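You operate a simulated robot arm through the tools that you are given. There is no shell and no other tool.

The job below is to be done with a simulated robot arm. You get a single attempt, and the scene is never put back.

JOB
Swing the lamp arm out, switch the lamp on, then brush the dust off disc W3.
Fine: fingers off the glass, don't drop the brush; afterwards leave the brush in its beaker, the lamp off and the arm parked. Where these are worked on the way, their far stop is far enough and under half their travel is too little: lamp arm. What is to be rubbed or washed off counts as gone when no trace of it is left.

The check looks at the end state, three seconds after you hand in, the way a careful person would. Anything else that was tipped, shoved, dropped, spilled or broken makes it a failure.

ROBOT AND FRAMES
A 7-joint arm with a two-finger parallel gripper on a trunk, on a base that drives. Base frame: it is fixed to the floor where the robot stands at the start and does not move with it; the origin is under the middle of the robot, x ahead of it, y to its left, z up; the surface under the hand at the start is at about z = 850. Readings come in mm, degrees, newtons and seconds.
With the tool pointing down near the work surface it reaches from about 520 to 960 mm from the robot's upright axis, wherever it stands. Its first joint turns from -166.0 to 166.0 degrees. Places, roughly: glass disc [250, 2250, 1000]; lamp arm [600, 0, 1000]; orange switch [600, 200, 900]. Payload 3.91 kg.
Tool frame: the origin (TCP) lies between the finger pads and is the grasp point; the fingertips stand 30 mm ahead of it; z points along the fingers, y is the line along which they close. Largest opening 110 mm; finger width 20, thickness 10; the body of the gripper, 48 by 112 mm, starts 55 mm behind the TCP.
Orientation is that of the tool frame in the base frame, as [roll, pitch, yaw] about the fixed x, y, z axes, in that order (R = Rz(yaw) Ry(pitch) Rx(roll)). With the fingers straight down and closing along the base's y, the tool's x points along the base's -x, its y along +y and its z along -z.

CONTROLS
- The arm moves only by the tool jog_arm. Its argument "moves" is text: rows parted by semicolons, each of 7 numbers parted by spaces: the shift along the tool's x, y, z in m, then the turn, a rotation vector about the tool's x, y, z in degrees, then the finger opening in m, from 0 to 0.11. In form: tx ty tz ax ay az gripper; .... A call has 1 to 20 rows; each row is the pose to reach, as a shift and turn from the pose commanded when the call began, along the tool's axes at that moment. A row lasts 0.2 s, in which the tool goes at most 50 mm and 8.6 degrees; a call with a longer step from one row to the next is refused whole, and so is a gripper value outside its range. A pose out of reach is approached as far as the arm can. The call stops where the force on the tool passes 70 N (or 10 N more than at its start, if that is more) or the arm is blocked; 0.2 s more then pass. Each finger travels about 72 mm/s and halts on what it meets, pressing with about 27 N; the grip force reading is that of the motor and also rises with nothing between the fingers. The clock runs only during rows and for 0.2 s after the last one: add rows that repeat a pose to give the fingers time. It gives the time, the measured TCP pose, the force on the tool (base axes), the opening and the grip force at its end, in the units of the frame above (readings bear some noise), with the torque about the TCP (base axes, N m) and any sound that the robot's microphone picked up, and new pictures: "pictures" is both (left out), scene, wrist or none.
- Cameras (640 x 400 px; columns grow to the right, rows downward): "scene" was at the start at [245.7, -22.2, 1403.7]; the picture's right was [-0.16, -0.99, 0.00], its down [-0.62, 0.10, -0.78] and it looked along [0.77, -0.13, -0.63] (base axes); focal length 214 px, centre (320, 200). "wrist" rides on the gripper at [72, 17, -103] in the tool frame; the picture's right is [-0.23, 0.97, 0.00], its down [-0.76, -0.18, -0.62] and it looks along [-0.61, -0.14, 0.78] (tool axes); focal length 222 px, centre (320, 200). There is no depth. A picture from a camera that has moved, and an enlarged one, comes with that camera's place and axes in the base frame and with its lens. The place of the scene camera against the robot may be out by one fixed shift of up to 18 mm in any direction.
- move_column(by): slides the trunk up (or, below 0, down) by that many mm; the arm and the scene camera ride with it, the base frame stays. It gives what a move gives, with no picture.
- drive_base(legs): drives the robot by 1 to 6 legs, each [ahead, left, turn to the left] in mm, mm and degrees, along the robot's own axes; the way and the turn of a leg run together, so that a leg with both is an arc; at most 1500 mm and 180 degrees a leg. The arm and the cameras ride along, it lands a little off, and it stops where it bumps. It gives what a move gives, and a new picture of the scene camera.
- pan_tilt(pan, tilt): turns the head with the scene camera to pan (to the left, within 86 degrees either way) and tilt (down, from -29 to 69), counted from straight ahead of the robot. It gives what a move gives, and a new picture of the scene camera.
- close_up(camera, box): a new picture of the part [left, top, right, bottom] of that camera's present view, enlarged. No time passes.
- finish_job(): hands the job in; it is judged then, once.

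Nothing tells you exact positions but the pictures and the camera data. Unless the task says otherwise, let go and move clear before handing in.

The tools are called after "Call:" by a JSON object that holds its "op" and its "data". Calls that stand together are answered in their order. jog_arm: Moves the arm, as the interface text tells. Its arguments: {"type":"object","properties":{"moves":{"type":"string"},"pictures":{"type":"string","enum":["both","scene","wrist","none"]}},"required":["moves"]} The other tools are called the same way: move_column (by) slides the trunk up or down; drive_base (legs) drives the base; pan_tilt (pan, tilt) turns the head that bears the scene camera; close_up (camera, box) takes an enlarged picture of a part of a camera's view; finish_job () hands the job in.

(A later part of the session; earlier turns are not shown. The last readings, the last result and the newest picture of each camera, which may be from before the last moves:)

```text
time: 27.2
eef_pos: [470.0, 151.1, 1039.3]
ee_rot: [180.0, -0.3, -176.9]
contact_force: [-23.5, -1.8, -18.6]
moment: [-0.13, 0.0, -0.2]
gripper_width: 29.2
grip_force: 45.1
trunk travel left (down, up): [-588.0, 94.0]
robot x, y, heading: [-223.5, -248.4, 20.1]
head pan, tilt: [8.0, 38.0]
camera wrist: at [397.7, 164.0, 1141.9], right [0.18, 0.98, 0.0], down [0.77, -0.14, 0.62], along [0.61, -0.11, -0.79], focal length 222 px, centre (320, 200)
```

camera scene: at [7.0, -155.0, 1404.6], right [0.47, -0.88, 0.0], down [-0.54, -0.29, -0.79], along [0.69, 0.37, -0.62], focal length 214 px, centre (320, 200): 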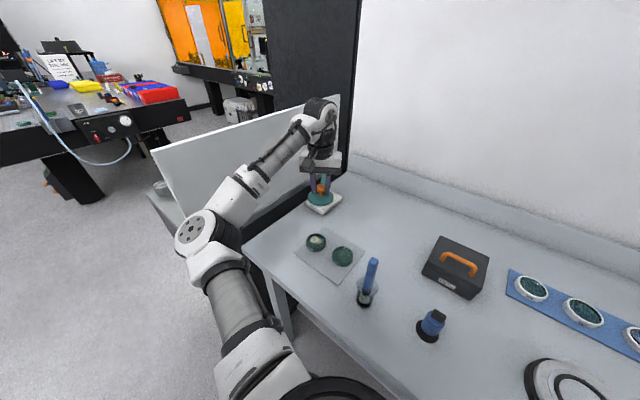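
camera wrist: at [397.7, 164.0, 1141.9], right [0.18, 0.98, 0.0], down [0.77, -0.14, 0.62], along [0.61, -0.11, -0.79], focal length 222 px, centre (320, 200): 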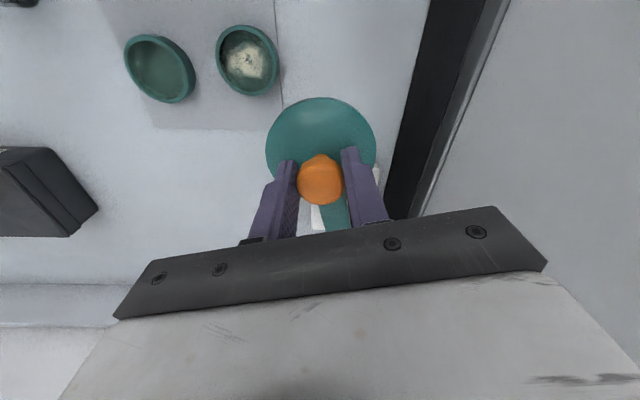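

Call:
{"op": "jog_arm", "data": {"moves": "0.002 0.004 -0.001 0 0 1.5 0.02; 0.0017 0.0083 -0.001 0 0 3 0.02; 0.0011 0.0165 -0.001 0 0 6 0.02; 0.0 0.0247 -0.001 0 0 9 0.02; -0.0015 0.0328 -0.001 0 0 12 0.02; -0.0035 0.0409 -0.001 0 0 15 0.02", "pictures": "wrist"}}

```text
time: 28.6
eef_pos: [473.8, 188.2, 1039.0]
ee_rot: [-179.8, -0.1, 167.7]
contact_force: [-25.5, -13.3, -31.6]
moment: [0.0, 0.08, 0.07]
gripper_width: 29.2
grip_force: 45.0
trunk travel left (down, up): [-588.0, 94.0]
robot x, y, heading: [-225.8, -249.2, 20.1]
head pan, tilt: [8.0, 38.0]
camera wrist: at [407.5, 220.9, 1142.4], right [0.43, 0.9, 0.0], down [0.71, -0.33, 0.62], along [0.56, -0.27, -0.78], focal length 222 px, centre (320, 200)
```

wrist: 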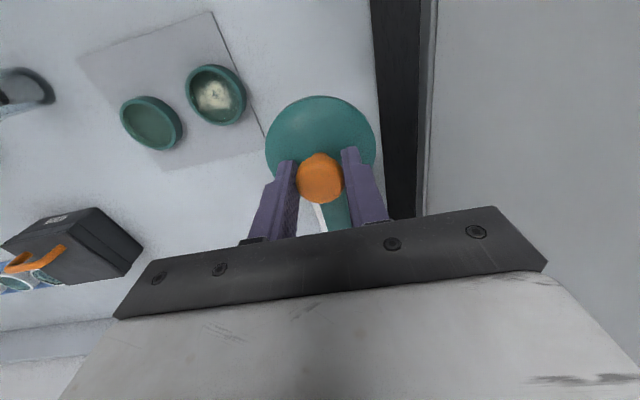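

The arm has swung about 92° and the shade is close to the panel, so that's well past half and at about its limit. I'll let go of the knob and lift clear.

Call:
{"op": "jog_arm", "data": {"moves": "0 -0.003 0.002 0 0 -1 0.03; 0 -0.003 0.002 0 0 -1 0.045; 0 -0.003 0.002 0 0 -1 0.06; 0 -0.003 0.002 0 0 -1 0.06; 0 -0.003 -0.04 0 0 -1 0.06; 0 -0.003 -0.09 0 0 -1 0.06; 0 -0.003 -0.1 0 0 -1 0.06"}}

```text
time: 30.2
eef_pos: [474.3, 188.0, 1138.8]
ee_rot: [-179.9, 0.1, 169.0]
contact_force: [0.3, 0.2, 0.2]
moment: [-0.03, 0.0, 0.0]
gripper_width: 60.0
grip_force: 0.1
trunk travel left (down, up): [-588.0, 94.0]
robot x, y, heading: [-221.4, -246.9, 20.4]
head pan, tilt: [8.0, 38.0]
camera scene: at [4.0, -155.8, 1405.0], right [0.47, -0.88, 0.0], down [-0.54, -0.29, -0.79], along [0.69, 0.37, -0.62], focal length 214 px, centre (320, 200)
camera wrist: at [406.6, 217.9, 1242.5], right [0.41, 0.91, 0.0], down [0.71, -0.32, 0.62], along [0.57, -0.25, -0.78], focal length 222 px, centre (320, 200)
```

scene: 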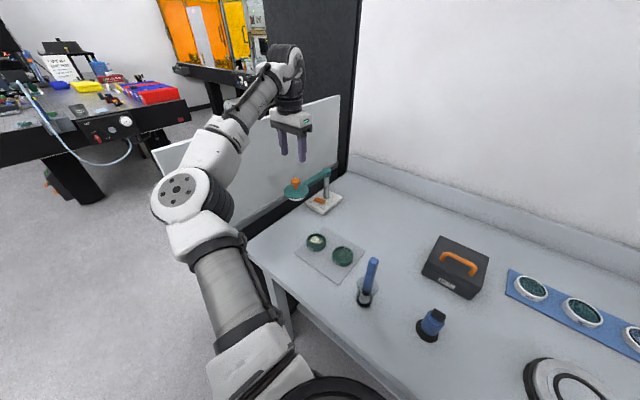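
wrist: 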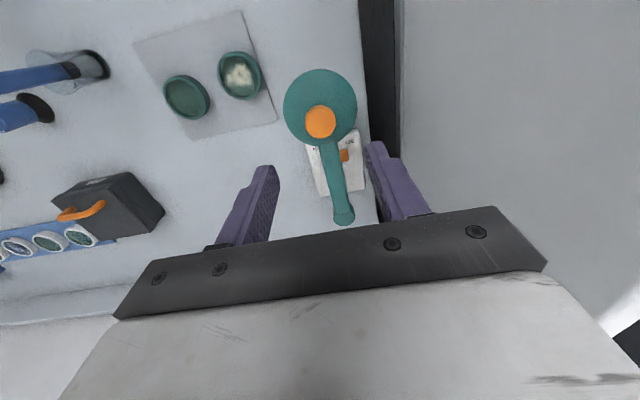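

Call:
{"op": "close_up", "data": {"camera": "wrist", "box": [280, 60, 400, 235]}}

Call:
{"op": "close_up", "data": {"camera": "scene", "box": [270, 155, 370, 225]}}

```text
2.29 times, centred on (340, 148) of wrist
camera zoom: at [406.6, 217.9, 1242.5], right [0.41, 0.91, 0.0], down [0.71, -0.32, 0.62], along [0.57, -0.25, -0.78], focal length 508 px, centre (274, 320)
```

zoom: 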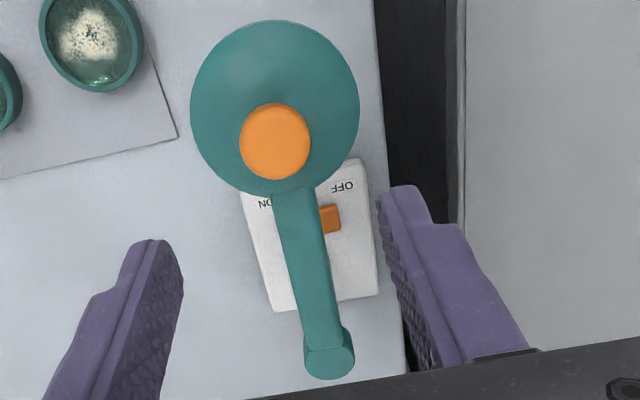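

```text
5.71 times, centred on (320, 190) of scene
camera zoom: at [4.0, -155.8, 1405.0], right [0.47, -0.88, 0.0], down [-0.54, -0.29, -0.79], along [0.69, 0.37, -0.62], focal length 1226 px, centre (320, 257)
```

zoom: 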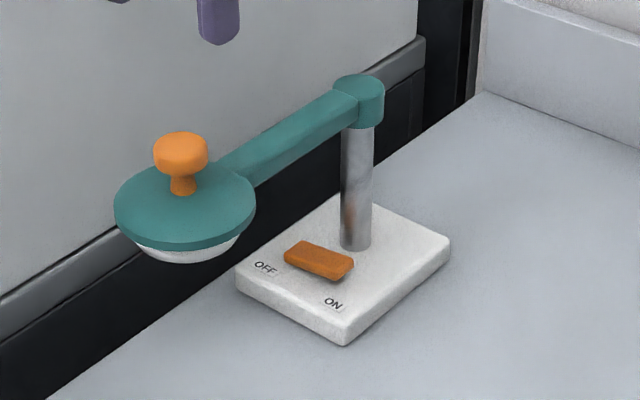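

The lamp arm is out, but its bar is now above the switch, so I'll press the ON end with closed fingers tilted in from the right. First I'll move to a pre-pose to the right, turning and closing.

Call:
{"op": "jog_arm", "data": {"moves": "-0.0117 -0.0149 0 0 0 -8.3 0.05; -0.0233 -0.0297 0 0 0 -16.6 0.03; -0.035 -0.0446 0 0 0 -24.9 0.02; -0.0466 -0.0594 0.005 0 0 -33.2 0.0; -0.0583 -0.0743 0.01 0 0 -41.5 0; -0.0699 -0.0891 0.015 0 0 -49.8 0; -0.0816 -0.104 0.019 0 0 -58.1 0; -0.0932 -0.1188 0.019 0 0 -66.4 0; -0.1049 -0.1337 0.019 0 0 -74.7 0; -0.1165 -0.1485 0.019 0 0 -83 0; -0.1165 -0.1485 0.019 0 0 -83 0", "pictures": "none"}}

Call:
{"op": "jog_arm", "data": {"moves": "0 0 0 0 -8 0 0; 0 0 0 0 -16 0 0; 0 0 0 0 -24 0 0; 0 0 0 0 -32 0 0; 0 0 0 0 -40 0 0; 0 0 0 0 -40 0 0"}}

```text
time: 32.6
eef_pos: [556.5, 19.6, 1123.2]
ee_rot: [-179.9, 0.0, -107.8]
contact_force: [-0.7, -1.0, 0.2]
moment: [-0.02, -0.01, -0.03]
gripper_width: 0.1
grip_force: 27.2
trunk travel left (down, up): [-588.0, 94.0]
robot x, y, heading: [-226.4, -247.1, 20.1]
head pan, tilt: [8.0, 38.0]
```

```text
time: 34.0
eef_pos: [558.9, 19.8, 1121.8]
ee_rot: [-180.0, 40.1, -107.9]
contact_force: [0.1, 0.1, 0.2]
moment: [0.01, 0.02, 0.02]
gripper_width: 0.1
grip_force: 27.1
trunk travel left (down, up): [-588.0, 94.0]
robot x, y, heading: [-221.6, -247.1, 20.4]
head pan, tilt: [8.0, 38.0]
camera scene: at [3.9, -155.8, 1405.1], right [0.47, -0.88, 0.0], down [-0.54, -0.29, -0.79], along [0.69, 0.37, -0.62], focal length 214 px, centre (320, 200)
camera wrist: at [505.9, -90.7, 1154.2], right [-0.87, 0.47, 0.15], down [0.22, 0.12, 0.97], along [0.43, 0.88, -0.21], focal length 222 px, centre (320, 200)
```

scene: 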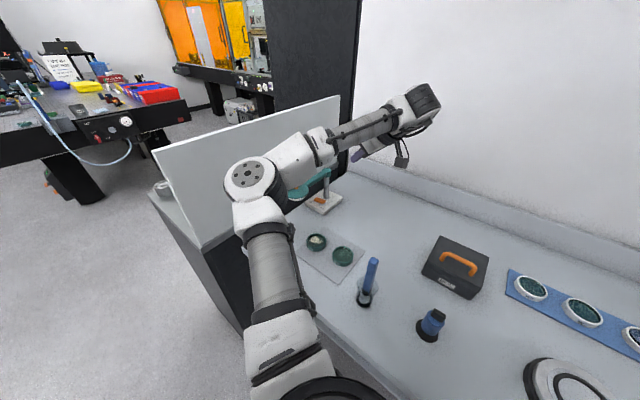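
wrist: 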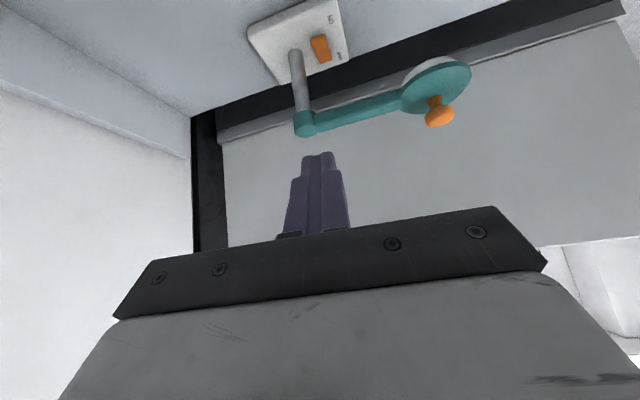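

Call:
{"op": "close_up", "data": {"camera": "wrist", "box": [240, 0, 370, 81]}}

Call:
{"op": "close_up", "data": {"camera": "wrist", "box": [240, 0, 480, 170]}}

```text
4.92 times, centred on (305, 40) of wrist
camera zoom: at [505.9, -90.7, 1154.2], right [-0.87, 0.47, 0.15], down [0.22, 0.12, 0.97], along [0.43, 0.88, -0.21], focal length 1094 px, centre (394, 985)
```

zoom: 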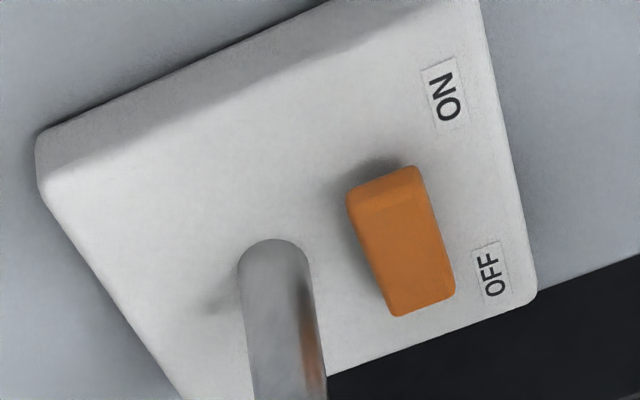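

```text
2.35 times, centred on (360, 85) of wrist
camera zoom: at [505.9, -90.7, 1154.2], right [-0.87, 0.47, 0.15], down [0.22, 0.12, 0.97], along [0.43, 0.88, -0.21], focal length 523 px, centre (226, 471)
```

zoom: 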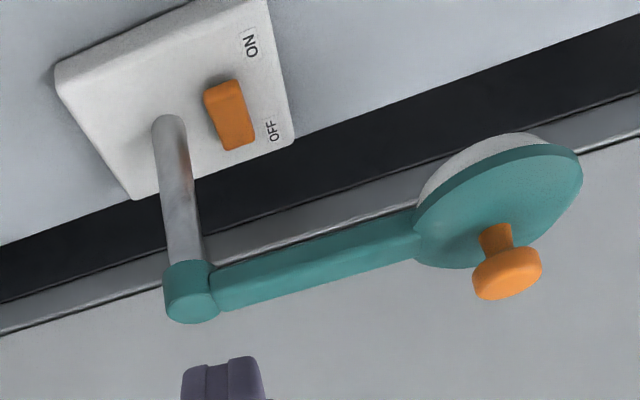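

The switch centre is at about (595,167,877), and the ON end (right side) is raised at about (591,147,881), confirming it is OFF. I'll bring the tilted closed tips to just above the ON end.

Call:
{"op": "jog_arm", "data": {"moves": "0.0056 0.0015 0.0382 0 0 0 0; 0.0112 0.003 0.0764 0 0 0 0; 0.0168 0.0045 0.1147 0 0 0 0; 0.0223 0.0059 0.1529 0 0 0 0; 0.0279 0.0074 0.1911 0 0 0 0; 0.0307 0.0082 0.2102 0 0 0 0; 0.0335 0.0089 0.2293 0 0 0 0; 0.0335 0.0089 0.2293 0 0 0 0"}}

Call:
{"op": "close_up", "data": {"camera": "scene", "box": [270, 155, 370, 225]}}

Call:
{"op": "close_up", "data": {"camera": "wrist", "box": [240, 80, 440, 250]}}

```text
time: 35.8
eef_pos: [586.7, 140.6, 923.9]
ee_rot: [180.0, 40.0, -108.0]
contact_force: [-0.4, -0.5, 0.0]
moment: [0.02, 0.01, -0.01]
gripper_width: 0.0
grip_force: 27.2
trunk travel left (down, up): [-588.0, 94.0]
robot x, y, heading: [-221.4, -246.3, 20.4]
head pan, tilt: [8.0, 38.0]
camera scene: at [3.9, -155.9, 1405.1], right [0.47, -0.88, 0.0], down [-0.54, -0.29, -0.79], along [0.69, 0.37, -0.62], focal length 214 px, centre (320, 200)
camera wrist: at [533.6, 28.6, 956.2], right [-0.87, 0.47, 0.15], down [0.23, 0.12, 0.97], along [0.43, 0.88, -0.21], focal length 222 px, centre (320, 200)
```

scene: 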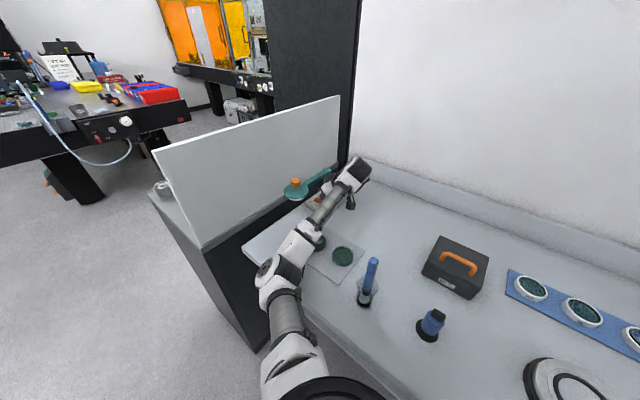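
wrist: 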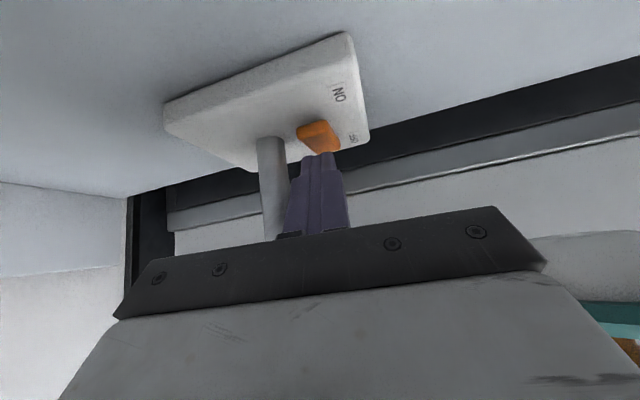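

```text
5.71 times, centred on (320, 190) of scene
camera zoom: at [3.9, -155.9, 1405.1], right [0.47, -0.88, 0.0], down [-0.54, -0.29, -0.79], along [0.69, 0.37, -0.62], focal length 1226 px, centre (320, 257)
```

zoom: 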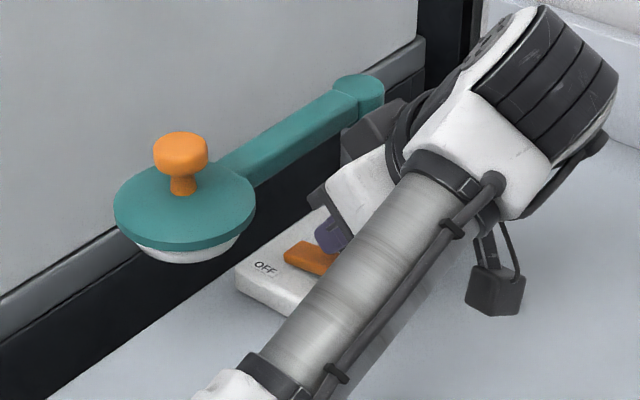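

```text
2.35 times, centred on (340, 165) of wrist
camera zoom: at [533.6, 28.6, 956.2], right [-0.87, 0.47, 0.15], down [0.23, 0.12, 0.97], along [0.43, 0.88, -0.21], focal length 523 px, centre (273, 282)
```

zoom: 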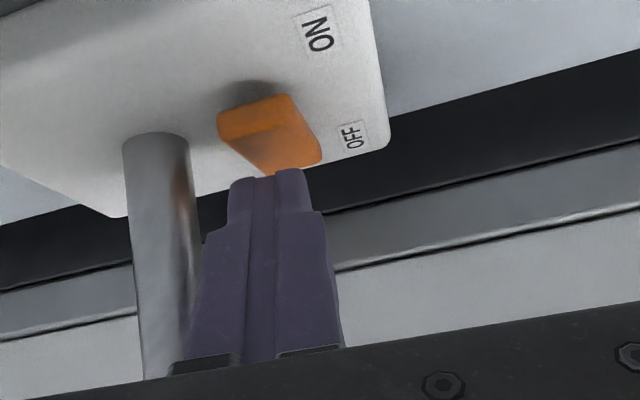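

The tip is above the raised ON end. Pressing straight down slowly, watching force and sound.

Call:
{"op": "jog_arm", "data": {"moves": "0.0048 -0.0009 0.0013 0 0 0 0; 0.0074 -0.0009 0.0043 0 0 0 0; 0.0099 -0.0009 0.0074 0 0 0 0; 0.0112 -0.0009 0.0089 0 0 0 0; 0.0125 -0.0009 0.0104 0 0 0 0; 0.0138 -0.0009 0.012 0 0 0 0; 0.0151 -0.0009 0.0135 0 0 0 0; 0.0164 -0.0009 0.015 0 0 0 0; 0.0177 -0.0009 0.0166 0 0 0 0"}}

Call:
{"op": "close_up", "data": {"camera": "wrist", "box": [240, 80, 440, 250]}}

Call:
{"op": "close_up", "data": {"camera": "scene", "box": [270, 155, 370, 225]}}

```text
time: 38.0
eef_pos: [564.1, 171.2, 952.9]
ee_rot: [-177.2, 43.1, -103.8]
contact_force: [12.5, -24.0, -52.0]
moment: [1.24, -0.42, 0.53]
gripper_width: 0.0
grip_force: 27.1
trunk travel left (down, up): [-588.0, 94.0]
robot x, y, heading: [-227.6, -247.7, 21.9]
head pan, tilt: [8.0, 38.0]
stopped in row 9: the arm was blocked; the commanded pose is now the measured one
camera scene: at [-19.8, -157.8, 1410.9], right [0.5, -0.87, 0.0], down [-0.52, -0.3, -0.8], along [0.69, 0.4, -0.6], focal length 214 px, centre (320, 200)
camera wrist: at [513.5, 57.5, 978.2], right [-0.9, 0.42, 0.12], down [0.17, 0.09, 0.98], along [0.41, 0.9, -0.15], focal length 222 px, centre (320, 200)
```

scene: 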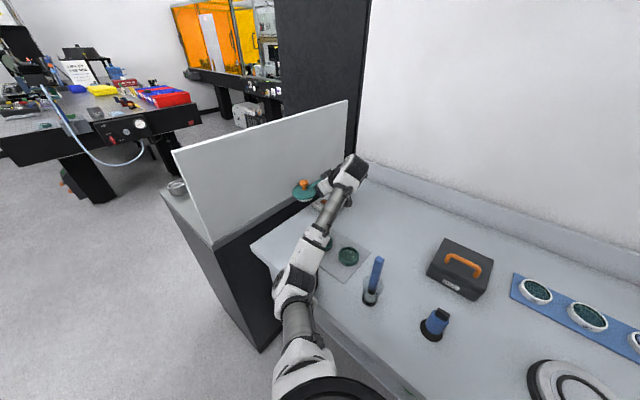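
wrist: 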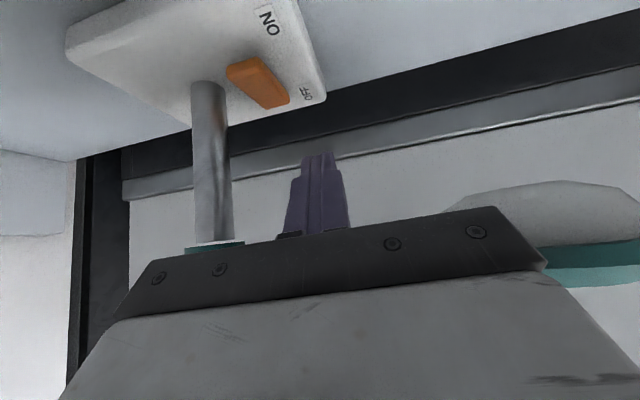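

```text
2.35 times, centred on (340, 165) of wrist
camera zoom: at [513.5, 57.5, 978.2], right [-0.9, 0.42, 0.12], down [0.17, 0.09, 0.98], along [0.41, 0.9, -0.15], focal length 523 px, centre (273, 282)
```

zoom: 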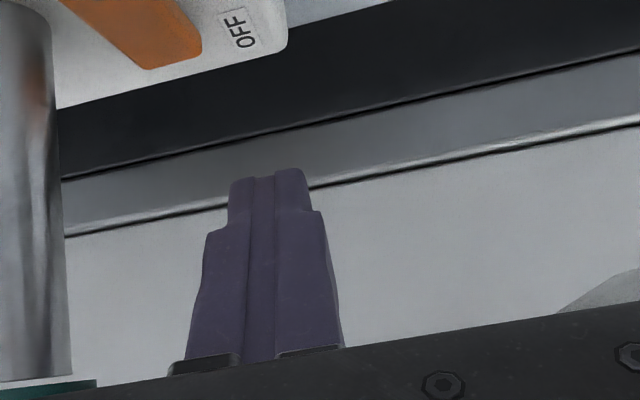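

```text
5.71 times, centred on (320, 190) of scene
camera zoom: at [-19.8, -157.8, 1410.9], right [0.5, -0.87, 0.0], down [-0.52, -0.3, -0.8], along [0.69, 0.4, -0.6], focal length 1226 px, centre (320, 257)
```

zoom: 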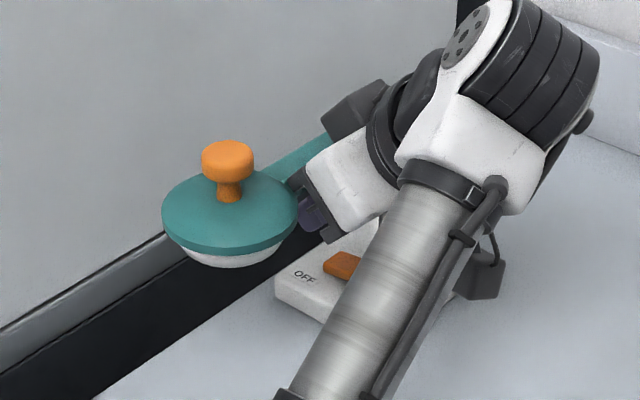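

Something pushed back: the robot itself tipped slightly backward, so a part of the arm (probably the elbow) must be resting on the bench edge. I'll look closely before moving.

Call:
{"op": "close_up", "data": {"camera": "scene", "box": [240, 200, 400, 400]}}

Call:
{"op": "close_up", "data": {"camera": "scene", "box": [270, 145, 390, 265]}}

```text
2.00 times, centred on (320, 300) of scene
camera zoom: at [-19.8, -157.8, 1410.9], right [0.5, -0.87, 0.0], down [-0.52, -0.3, -0.8], along [0.69, 0.4, -0.6], focal length 429 px, centre (320, 0)
```

zoom: 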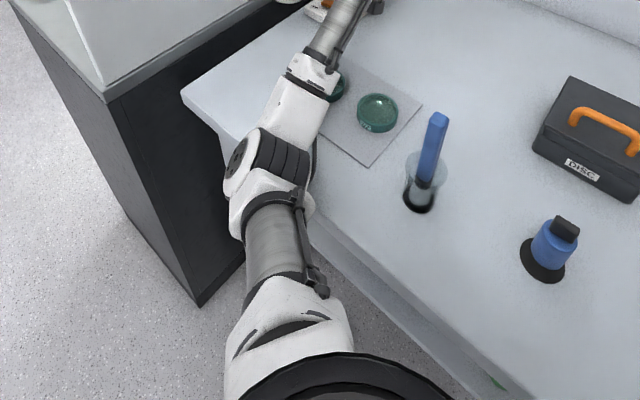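

```text
3.33 times, centred on (330, 205) of scene
camera zoom: at [-19.8, -157.8, 1410.9], right [0.5, -0.87, 0.0], down [-0.52, -0.3, -0.8], along [0.69, 0.4, -0.6], focal length 715 px, centre (287, 183)
```

zoom: 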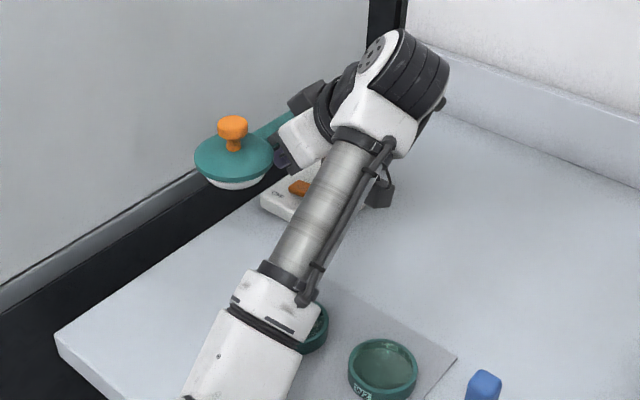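

The elbow is over the bench edge and the gripper body touches the side of the lamp bar. I'll first ease the hand horizontally away from the bar, in small steps.

Call:
{"op": "jog_arm", "data": {"moves": "0.0036 0 -0.0034 0 0 0 0; 0.0073 0 -0.0069 0 0 0 0; 0.0146 0 -0.0137 0 0 0 0; 0.0219 0 -0.0206 0 0 0 0"}}

```text
time: 38.3
eef_pos: [562.1, 172.0, 952.9]
ee_rot: [-177.4, 43.1, -104.0]
contact_force: [6.3, -17.8, -34.1]
moment: [0.85, -0.42, 0.38]
gripper_width: 0.0
grip_force: 26.8
trunk travel left (down, up): [-588.0, 94.0]
robot x, y, heading: [-226.3, -249.7, 21.7]
head pan, tilt: [8.0, 38.0]
stopped in row 1: the force on the tool passed its limit at 84 N (the readings are from after the stop); the commanded pose is now the measured one
camera scene: at [-19.7, -158.6, 1409.2], right [0.5, -0.87, 0.0], down [-0.52, -0.3, -0.8], along [0.69, 0.4, -0.6], focal length 214 px, centre (320, 200)
camera wrist: at [512.7, 57.1, 978.9], right [-0.9, 0.43, 0.12], down [0.18, 0.09, 0.98], along [0.41, 0.9, -0.15], focal length 222 px, centre (320, 200)
```

scene: 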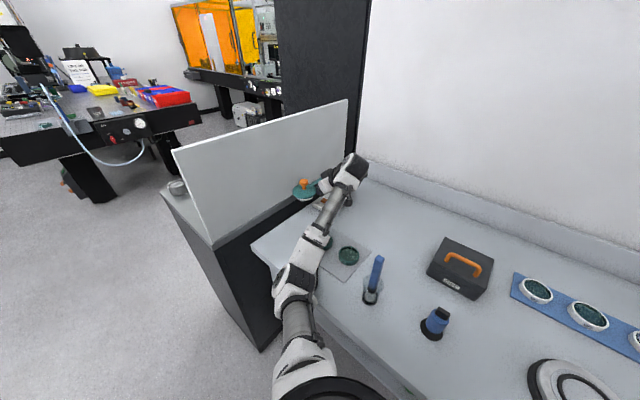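
wrist: 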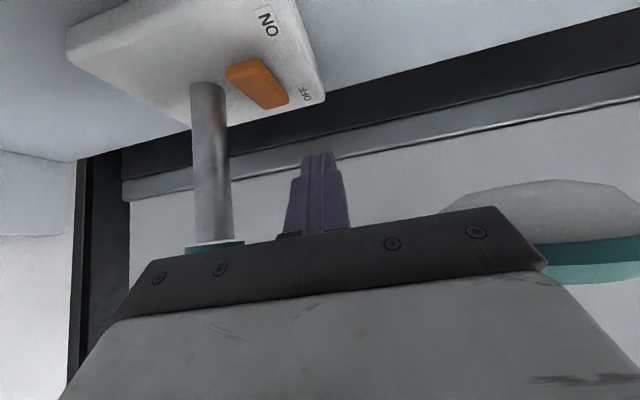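

The palm's front edge is caught just under the lamp bar. I'll lower the hand by a few mm to unload the bar, then slide it out to the right.

Call:
{"op": "jog_arm", "data": {"moves": "0.0014 0 0.0015 0 0 0 0; 0.0028 0 0.0029 0 0 0 0; 0.0041 0 0.0044 0 0 0 0; 0.0055 0 0.0058 0 0 0 0", "pictures": "none"}}

```text
time: 38.6
eef_pos: [562.5, 171.4, 953.4]
ee_rot: [-177.8, 42.9, -104.6]
contact_force: [2.1, -17.3, -28.8]
moment: [0.74, -0.49, 0.33]
gripper_width: 0.3
grip_force: 26.7
trunk travel left (down, up): [-588.0, 94.0]
robot x, y, heading: [-230.5, -249.1, 22.3]
head pan, tilt: [8.0, 38.0]
stopped in row 1: the force on the tool passed its limit at 84 N (the readings are from after the stop); the commanded pose is now the measured one
```

The tilt makes arm commands jump. Raising the trunk a little should level the robot (the elbow carries less), which lowers the hand off the bar.

Call:
{"op": "move_column", "data": {"by": 10}}

Call:
{"op": "close_up", "data": {"camera": "scene", "box": [240, 130, 400, 330]}}

```text
time: 39.2
eef_pos: [567.0, 173.0, 950.4]
ee_rot: [-178.4, 42.1, -104.9]
contact_force: [-24.3, -24.9, -19.1]
moment: [1.03, -1.15, 0.16]
gripper_width: 0.0
grip_force: 27.5
trunk travel left (down, up): [-598.0, 84.0]
robot x, y, heading: [-228.1, -246.2, 21.7]
head pan, tilt: [8.0, 38.0]
```

```text
2.00 times, centred on (320, 230) of scene
camera zoom: at [-12.7, -152.6, 1416.1], right [0.5, -0.87, 0.0], down [-0.53, -0.3, -0.79], along [0.69, 0.39, -0.61], focal length 429 px, centre (320, 140)
```

zoom: 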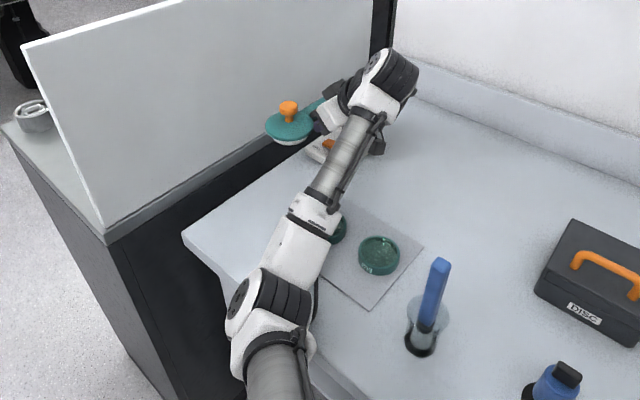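

It is levelling as hoped, and the upward load on the bar is falling. A bit more.

Call:
{"op": "move_column", "data": {"by": 8}}

Call:
{"op": "close_up", "data": {"camera": "scene", "box": [270, 145, 390, 225]}}

Call:
{"op": "close_up", "data": {"camera": "wrist", "box": [0, 0, 640, 400]}}

```text
time: 39.8
eef_pos: [575.3, 171.0, 950.5]
ee_rot: [-179.1, 41.8, -105.7]
contact_force: [-16.7, -25.9, -31.6]
moment: [1.23, -1.18, 0.26]
gripper_width: 0.0
grip_force: 26.4
trunk travel left (down, up): [-606.0, 76.0]
robot x, y, heading: [-225.7, -242.4, 21.7]
head pan, tilt: [8.0, 38.0]
```

```text
5.00 times, centred on (330, 185) of scene
camera zoom: at [-0.6, -149.1, 1421.7], right [0.5, -0.87, 0.0], down [-0.54, -0.3, -0.79], along [0.68, 0.39, -0.62], focal length 1072 px, centre (270, 275)
```

zoom: 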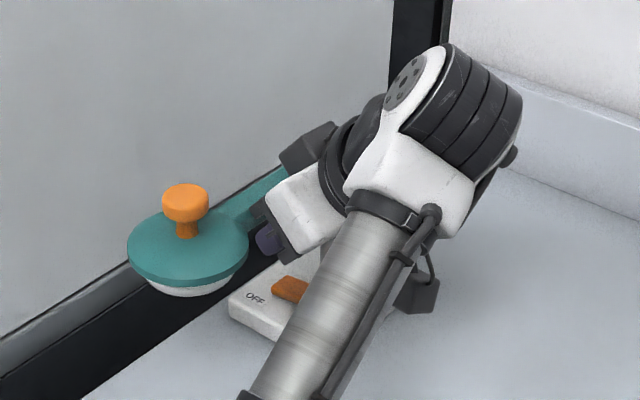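

```text
1.00 times, centred on (320, 200) of wrist (not enlarged: the box is as wide or as high as the picture)
camera zoom: at [525.7, 57.6, 978.1], right [-0.89, 0.44, 0.14], down [0.2, 0.1, 0.97], along [0.41, 0.89, -0.18], focal length 222 px, centre (320, 200)
```

zoom: 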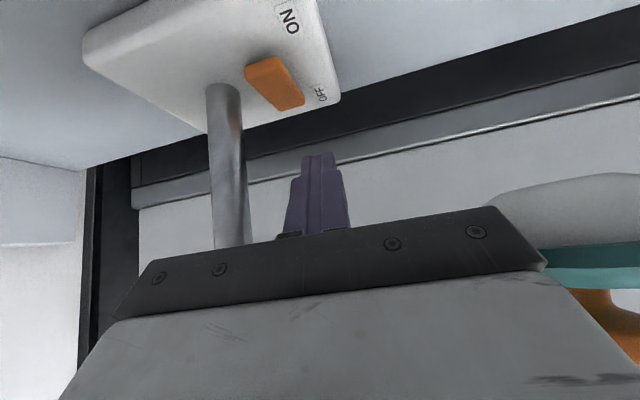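

The robot is level again. Now I'll slide the hand out from under the bar in tiny steps.

Call:
{"op": "jog_arm", "data": {"moves": "0.0025 0 -0.0013 0 0 0 0; 0.005 0 -0.0027 0 0 0 0; 0.0095 0 -0.0045 0 0 0 0; 0.017 0 -0.011 0 0 0 0", "pictures": "none"}}

```text
time: 40.2
eef_pos: [575.8, 169.3, 950.4]
ee_rot: [-179.2, 41.5, -106.3]
contact_force: [-1.5, -1.5, -5.1]
moment: [0.09, -0.13, 0.0]
gripper_width: 0.0
grip_force: 26.9
trunk travel left (down, up): [-606.0, 76.0]
robot x, y, heading: [-228.3, -244.2, 21.6]
head pan, tilt: [8.0, 38.0]
stopped in row 1: the force on the tool passed its limit at 84 N (the readings are from after the stop); the commanded pose is now the measured one
```

The contact force is now almost gone. Continuing out to the right.

Call:
{"op": "jog_arm", "data": {"moves": "0.0025 0 -0.0013 0 0 0 0; 0.005 0 -0.0027 0 0 0 0; 0.0095 0 -0.0045 0 0 0 0; 0.017 0 -0.011 0 0 0 0; 0.024 0 -0.019 0 0 0 0"}}

```text
time: 40.6
eef_pos: [573.9, 168.4, 952.9]
ee_rot: [-179.5, 41.4, -106.6]
contact_force: [0.8, -7.1, -17.4]
moment: [0.35, -0.28, 0.15]
gripper_width: 0.0
grip_force: 27.1
trunk travel left (down, up): [-606.0, 76.0]
robot x, y, heading: [-226.9, -243.1, 21.9]
head pan, tilt: [8.0, 38.0]
stopped in row 2: the force on the tool passed its limit at 82 N (the readings are from after the stop); the commanded pose is now the measured one
camera scene: at [-5.2, -147.7, 1424.2], right [0.5, -0.87, 0.0], down [-0.53, -0.31, -0.79], along [0.68, 0.39, -0.61], focal length 214 px, centre (320, 200)
camera wrist: at [521.9, 55.9, 981.5], right [-0.88, 0.45, 0.14], down [0.21, 0.1, 0.97], along [0.42, 0.89, -0.19], focal length 222 px, centre (320, 200)
```

scene: 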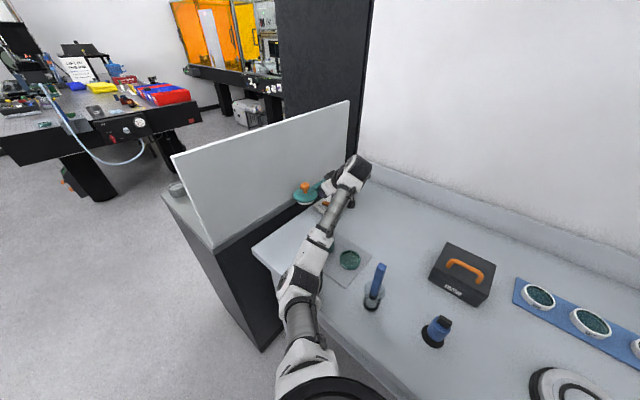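
wrist: 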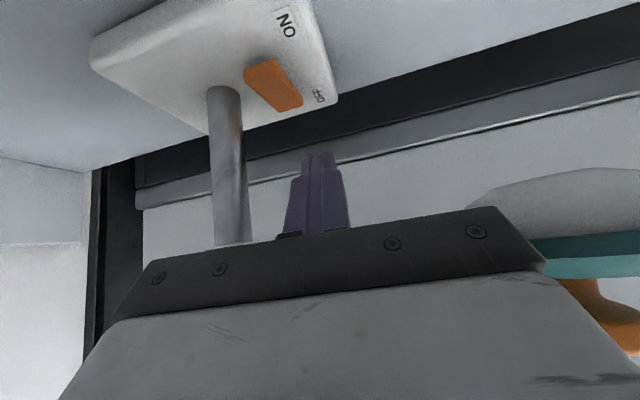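

Retracting by the arm bulges the elbow back onto the bench. Instead I'll drive the base a little to the right, which carries the palm out from under the bar with the arm rigid.

Call:
{"op": "drive_base", "data": {"legs": [[0, -25, 0]]}}

Call:
{"op": "close_up", "data": {"camera": "scene", "box": [240, 130, 400, 330]}}

Call:
{"op": "close_up", "data": {"camera": "wrist", "box": [0, 0, 640, 400]}}

```text
time: 41.5
eef_pos: [583.4, 140.4, 955.0]
ee_rot: [-179.1, 41.6, -106.7]
contact_force: [0.6, 0.4, -0.1]
moment: [0.0, -0.02, -0.01]
gripper_width: 0.0
grip_force: 26.8
trunk travel left (down, up): [-606.0, 76.0]
robot x, y, heading: [-217.3, -269.9, 22.0]
head pan, tilt: [8.0, 38.0]
camera scene: at [2.4, -173.6, 1424.6], right [0.5, -0.87, 0.0], down [-0.53, -0.3, -0.79], along [0.69, 0.39, -0.61], focal length 214 px, centre (320, 200)
```

scene: 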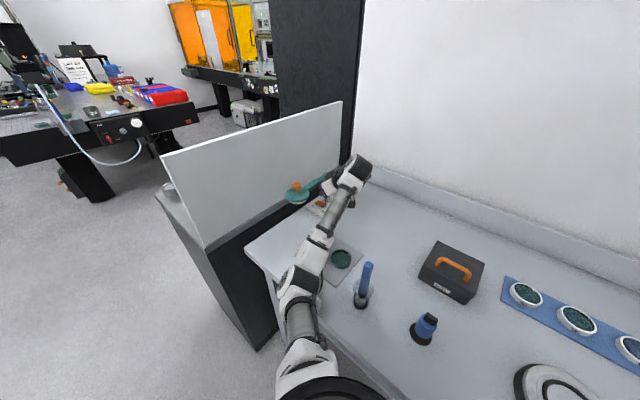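

```text
2.00 times, centred on (320, 230) of scene
camera zoom: at [2.4, -173.6, 1424.6], right [0.5, -0.87, 0.0], down [-0.53, -0.3, -0.79], along [0.69, 0.39, -0.61], focal length 429 px, centre (320, 140)
```

zoom: 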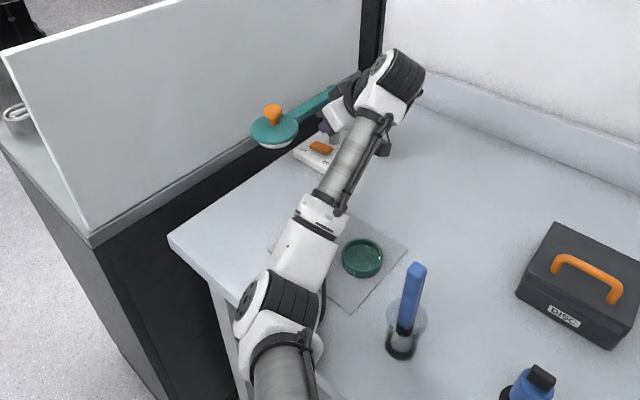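

```text
1.00 times, centred on (320, 200) of wrist (not enlarged: the box is as wide or as high as the picture)
camera zoom: at [531.3, 28.2, 983.9], right [-0.88, 0.45, 0.14], down [0.21, 0.1, 0.97], along [0.43, 0.89, -0.18], focal length 222 px, centre (320, 200)
```

zoom: 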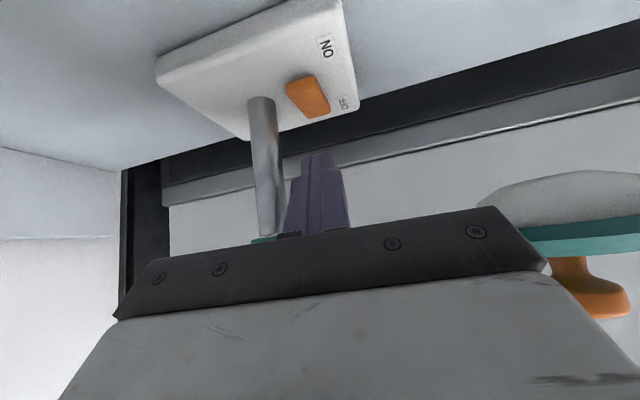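

The hand is free with zero force. I'll raise the trunk fully so the elbow stays well above the bench, then redo the press from there.

Call:
{"op": "move_column", "data": {"by": 75}}

Call:
{"op": "jog_arm", "data": {"moves": "0 0 0 0 0 0 0; 0 0 0 0 0 0 0"}}

Call:
{"op": "close_up", "data": {"camera": "scene", "box": [240, 150, 400, 350]}}

```text
time: 42.4
eef_pos: [584.6, 131.3, 993.8]
ee_rot: [178.7, 39.2, -108.7]
contact_force: [1.8, -6.4, -8.9]
moment: [-0.23, -0.11, -0.11]
gripper_width: 0.0
grip_force: 27.2
trunk travel left (down, up): [-667.0, 15.0]
robot x, y, heading: [-217.2, -267.6, 21.7]
head pan, tilt: [8.0, 38.0]
stopped: the force on the tool passed its limit at 89 N (the readings are from after the stop); the commanded pose is now the measured one
```

```text
time: 43.0
eef_pos: [584.9, 131.9, 993.3]
ee_rot: [178.6, 39.3, -108.6]
contact_force: [-6.2, -14.2, -7.0]
moment: [-0.29, 0.04, 0.07]
gripper_width: 0.1
grip_force: 26.9
trunk travel left (down, up): [-667.0, 15.0]
robot x, y, heading: [-217.7, -268.7, 21.7]
head pan, tilt: [8.0, 38.0]
camera scene: at [6.8, -172.4, 1483.8], right [0.5, -0.87, 0.0], down [-0.53, -0.3, -0.79], along [0.68, 0.39, -0.62], focal length 214 px, centre (320, 200)
camera wrist: at [533.3, 21.1, 1027.7], right [-0.87, 0.46, 0.16], down [0.25, 0.13, 0.96], along [0.43, 0.88, -0.22], focal length 222 px, centre (320, 200)
```

scene: 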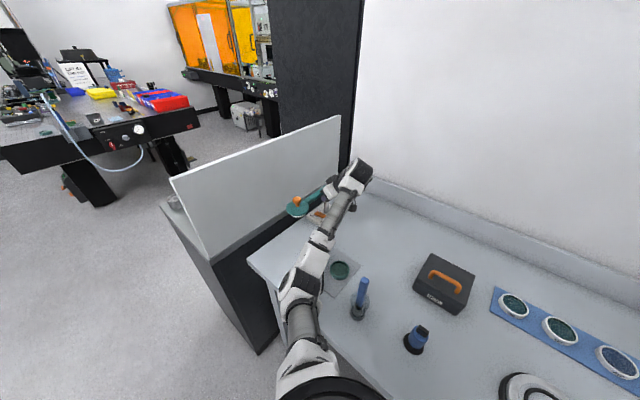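
wrist: 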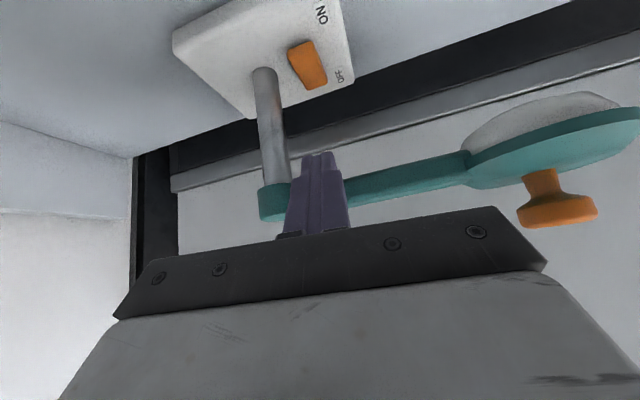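

```text
2.00 times, centred on (320, 250) of scene
camera zoom: at [6.8, -172.4, 1483.8], right [0.5, -0.87, 0.0], down [-0.53, -0.3, -0.79], along [0.68, 0.39, -0.62], focal length 429 px, centre (320, 100)
```

zoom: 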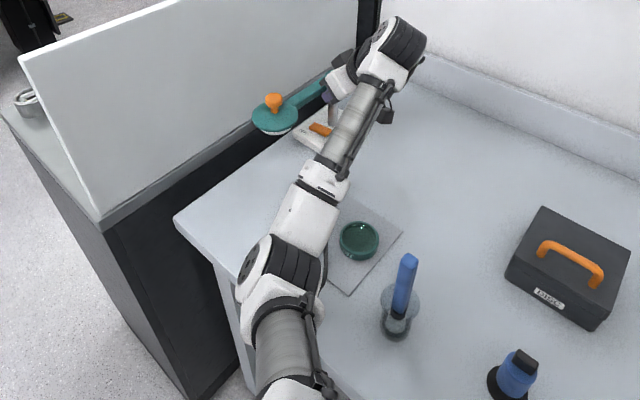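

The fingertips touched the underside of the bar and the lift stopped early. I'll ease down and pull the tips out to the right.

Call:
{"op": "jog_arm", "data": {"moves": "0.0019 0 0.0023 0 0 0 0; 0.0038 0 0.0046 0 0 0 0; 0.0096 0 -0.0001 0 0 0 0; 0.0193 0 -0.008 0 0 0 0; 0.035 0 -0.0207 0 0 0 0; 0.05 0 -0.033 0 0 0 0"}}

```text
time: 44.4
eef_pos: [566.0, 77.1, 986.6]
ee_rot: [178.7, 39.5, -108.4]
contact_force: [-0.4, -0.4, -0.4]
moment: [-0.02, -0.01, 0.0]
gripper_width: 0.0
grip_force: 26.6
trunk travel left (down, up): [-667.0, 15.0]
robot x, y, heading: [-219.0, -266.2, 21.8]
head pan, tilt: [8.0, 38.0]
camera scene: at [6.7, -171.8, 1483.8], right [0.5, -0.87, 0.0], down [-0.53, -0.31, -0.79], along [0.68, 0.39, -0.62], focal length 214 px, centre (320, 200)
camera wrist: at [514.5, -33.3, 1021.2], right [-0.87, 0.46, 0.16], down [0.24, 0.13, 0.96], along [0.42, 0.88, -0.22], focal length 222 px, centre (320, 200)
```

scene: 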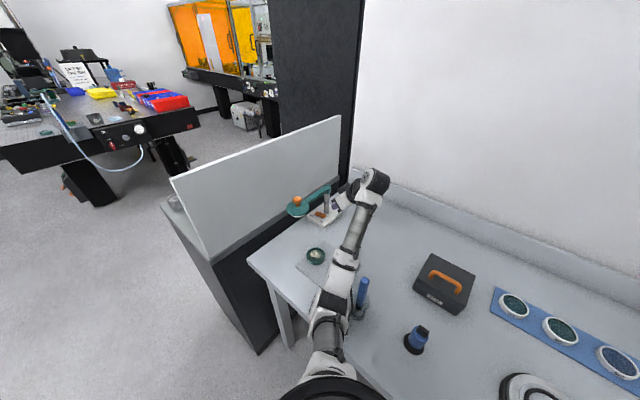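
wrist: 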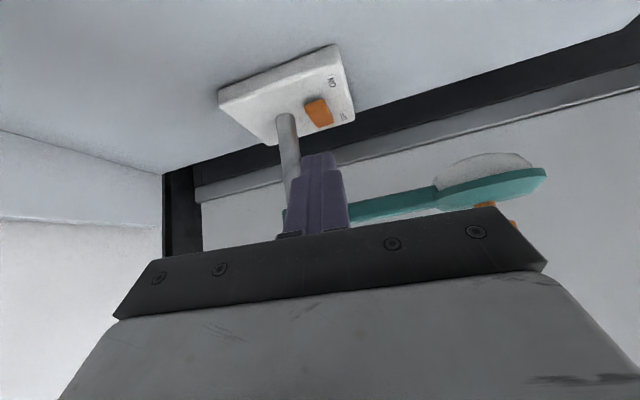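

The hand is free, but the forearm is now near the brush. Checking.

Call:
{"op": "close_up", "data": {"camera": "scene", "box": [270, 230, 430, 370]}}

Call:
{"op": "close_up", "data": {"camera": "scene", "box": [270, 155, 400, 255]}}

```text
2.86 times, centred on (350, 300) of scene
camera zoom: at [6.7, -171.8, 1483.8], right [0.5, -0.87, 0.0], down [-0.53, -0.31, -0.79], along [0.68, 0.39, -0.62], focal length 613 px, centre (234, -86)
```

zoom: 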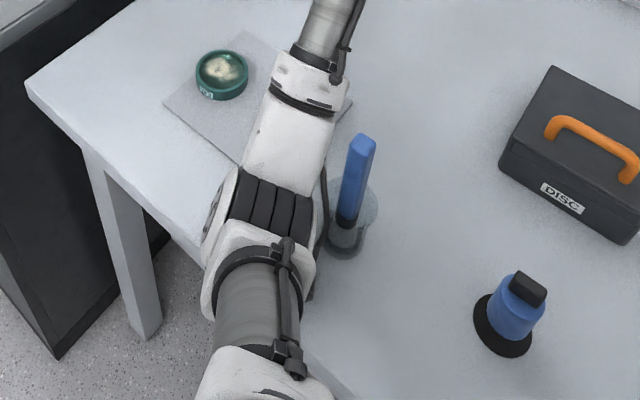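

```text
4.00 times, centred on (335, 205) of scene
camera zoom: at [6.7, -171.8, 1483.8], right [0.5, -0.87, 0.0], down [-0.53, -0.31, -0.79], along [0.68, 0.39, -0.62], focal length 858 px, centre (260, 180)
```

zoom: 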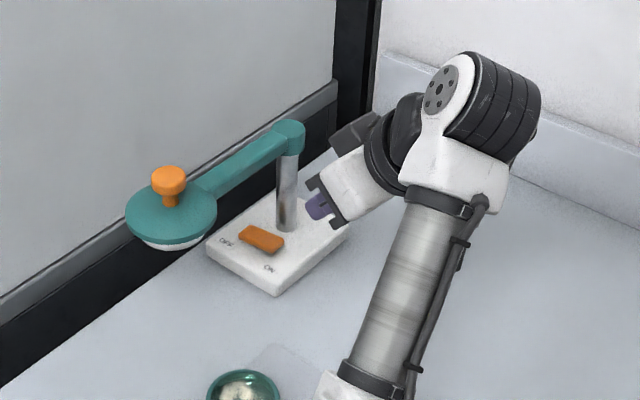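

W3 hasn't moved and the brush is untouched, but this arm posture is too low. I'll lift the hand, then drive the base back so the arm is more extended and the elbow is over the floor.

Call:
{"op": "jog_arm", "data": {"moves": "-0.0127 0 -0.0155 0 0 0 0; -0.0317 0 -0.0387 0 0 0 0; -0.0507 0 -0.0619 0 0 0 0; -0.0697 0 -0.0851 0 0 0 0; -0.0886 0 -0.1084 0 0 0 0"}}

Call:
{"op": "close_up", "data": {"camera": "scene", "box": [230, 180, 430, 370]}}

```text
time: 45.8
eef_pos: [546.9, 125.2, 1136.0]
ee_rot: [180.0, 39.2, -104.2]
contact_force: [0.0, 0.3, -0.4]
moment: [0.0, 0.03, 0.02]
gripper_width: 0.0
grip_force: 27.0
trunk travel left (down, up): [-667.0, 15.0]
robot x, y, heading: [-220.7, -267.9, 23.1]
head pan, tilt: [8.0, 38.0]
stopped in row 5: the arm was blocked; the commanded pose is now the measured one
camera scene: at [-1.6, -154.1, 1486.1], right [0.52, -0.86, 0.01], down [-0.52, -0.32, -0.79], along [0.68, 0.4, -0.61], focal length 214 px, centre (320, 200)
camera wrist: at [501.1, 11.5, 1170.4], right [-0.9, 0.41, 0.14], down [0.22, 0.15, 0.96], along [0.37, 0.9, -0.22], focal length 222 px, centre (320, 200)
```

scene: 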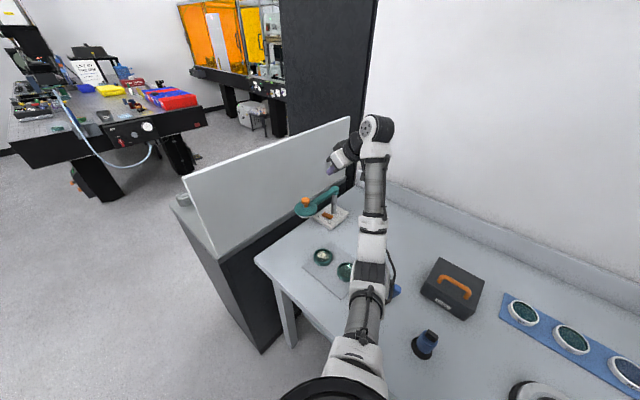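
wrist: 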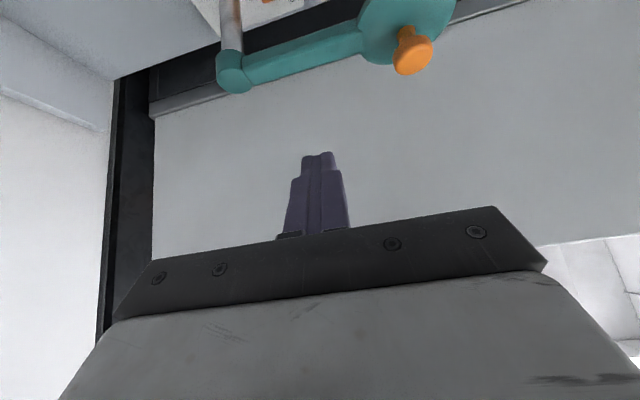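

```text
2.11 times, centred on (330, 275) of scene
camera zoom: at [-1.6, -154.1, 1486.1], right [0.52, -0.86, 0.01], down [-0.52, -0.32, -0.79], along [0.68, 0.4, -0.61], focal length 452 px, centre (299, 42)
```

zoom: 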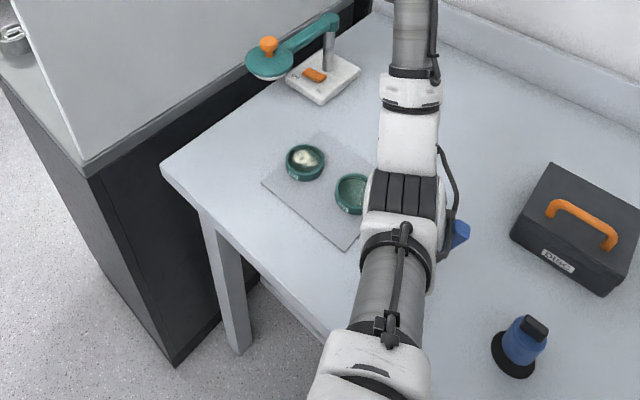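

The elbow has swung over to the brush and got blocked. Before anything else I'll inspect the brush area closely.

Call:
{"op": "close_up", "data": {"camera": "scene", "box": [340, 240, 440, 330]}}

Call:
{"op": "move_column", "data": {"by": 14}}

Call:
{"op": "close_up", "data": {"camera": "scene", "box": [300, 210, 460, 380]}}

```text
4.44 times, centred on (390, 285) of scene
camera zoom: at [-1.6, -154.1, 1486.1], right [0.52, -0.86, 0.01], down [-0.52, -0.32, -0.79], along [0.68, 0.4, -0.61], focal length 953 px, centre (9, -178)
```

zoom: 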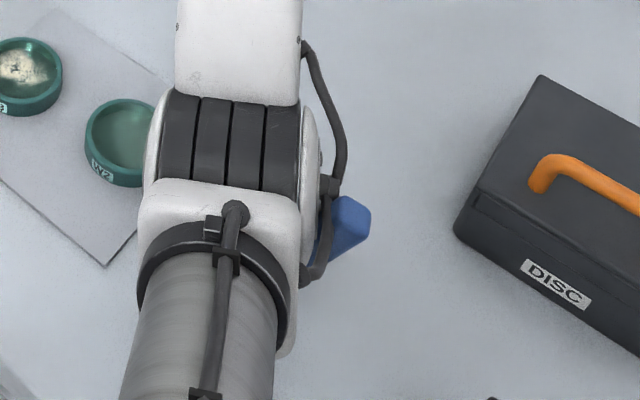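

```text
time: 46.4
eef_pos: [550.6, 120.6, 1145.5]
ee_rot: [179.7, 39.0, -104.8]
contact_force: [-0.4, -0.2, -0.4]
moment: [0.02, 0.02, 0.01]
gripper_width: 0.0
grip_force: 26.9
trunk travel left (down, up): [-681.0, 1.0]
robot x, y, heading: [-217.6, -266.7, 22.9]
head pan, tilt: [8.0, 38.0]
```

```text
2.35 times, centred on (380, 295) of scene
camera zoom: at [2.0, -155.4, 1497.9], right [0.51, -0.86, 0.01], down [-0.53, -0.32, -0.79], along [0.68, 0.4, -0.62], focal length 505 px, centre (179, -24)
```

zoom: 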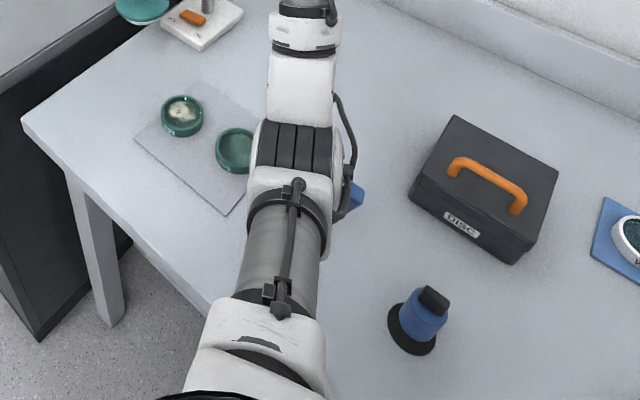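

The brush is leaning under the elbow. With the trunk up, I'll ease the base to the left by a small amount so the elbow slides off the brush, and look.

Call:
{"op": "drive_base", "data": {"legs": [[0, 20, 0]]}}

Call:
{"op": "close_up", "data": {"camera": "scene", "box": [300, 230, 440, 370]}}

```text
time: 47.2
eef_pos: [548.0, 126.1, 1142.6]
ee_rot: [179.3, 39.1, -105.7]
contact_force: [-0.1, -1.0, -0.1]
moment: [-0.02, -0.01, -0.01]
gripper_width: 0.0
grip_force: 26.7
trunk travel left (down, up): [-681.0, 1.0]
robot x, y, heading: [-225.6, -252.3, 22.5]
head pan, tilt: [8.0, 38.0]
camera scene: at [-4.2, -143.1, 1497.4], right [0.51, -0.86, 0.0], down [-0.53, -0.32, -0.79], along [0.68, 0.4, -0.62], focal length 214 px, centre (320, 200)
```

scene: 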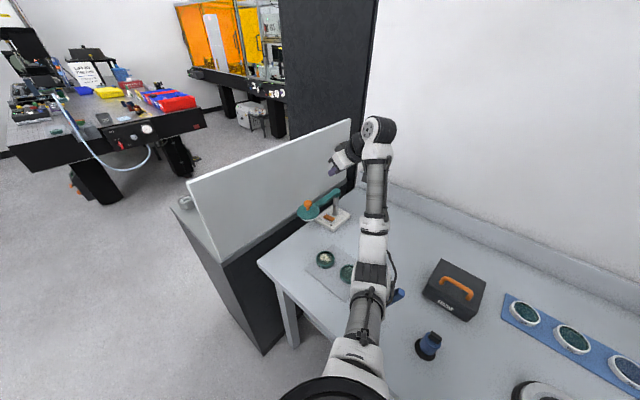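

```text
2.86 times, centred on (370, 300) of scene
camera zoom: at [-4.2, -143.1, 1497.4], right [0.51, -0.86, 0.0], down [-0.53, -0.32, -0.79], along [0.68, 0.4, -0.62], focal length 613 px, centre (177, -86)
```

zoom: 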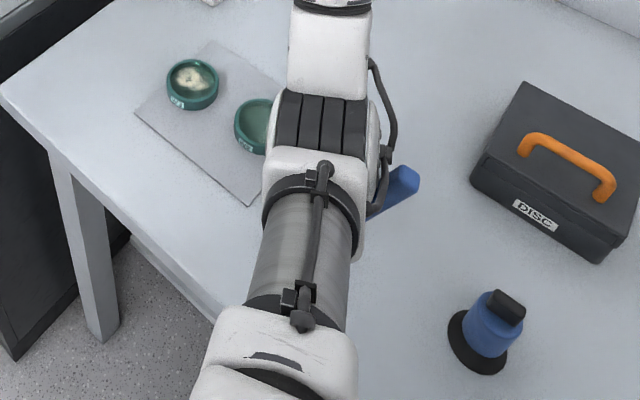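

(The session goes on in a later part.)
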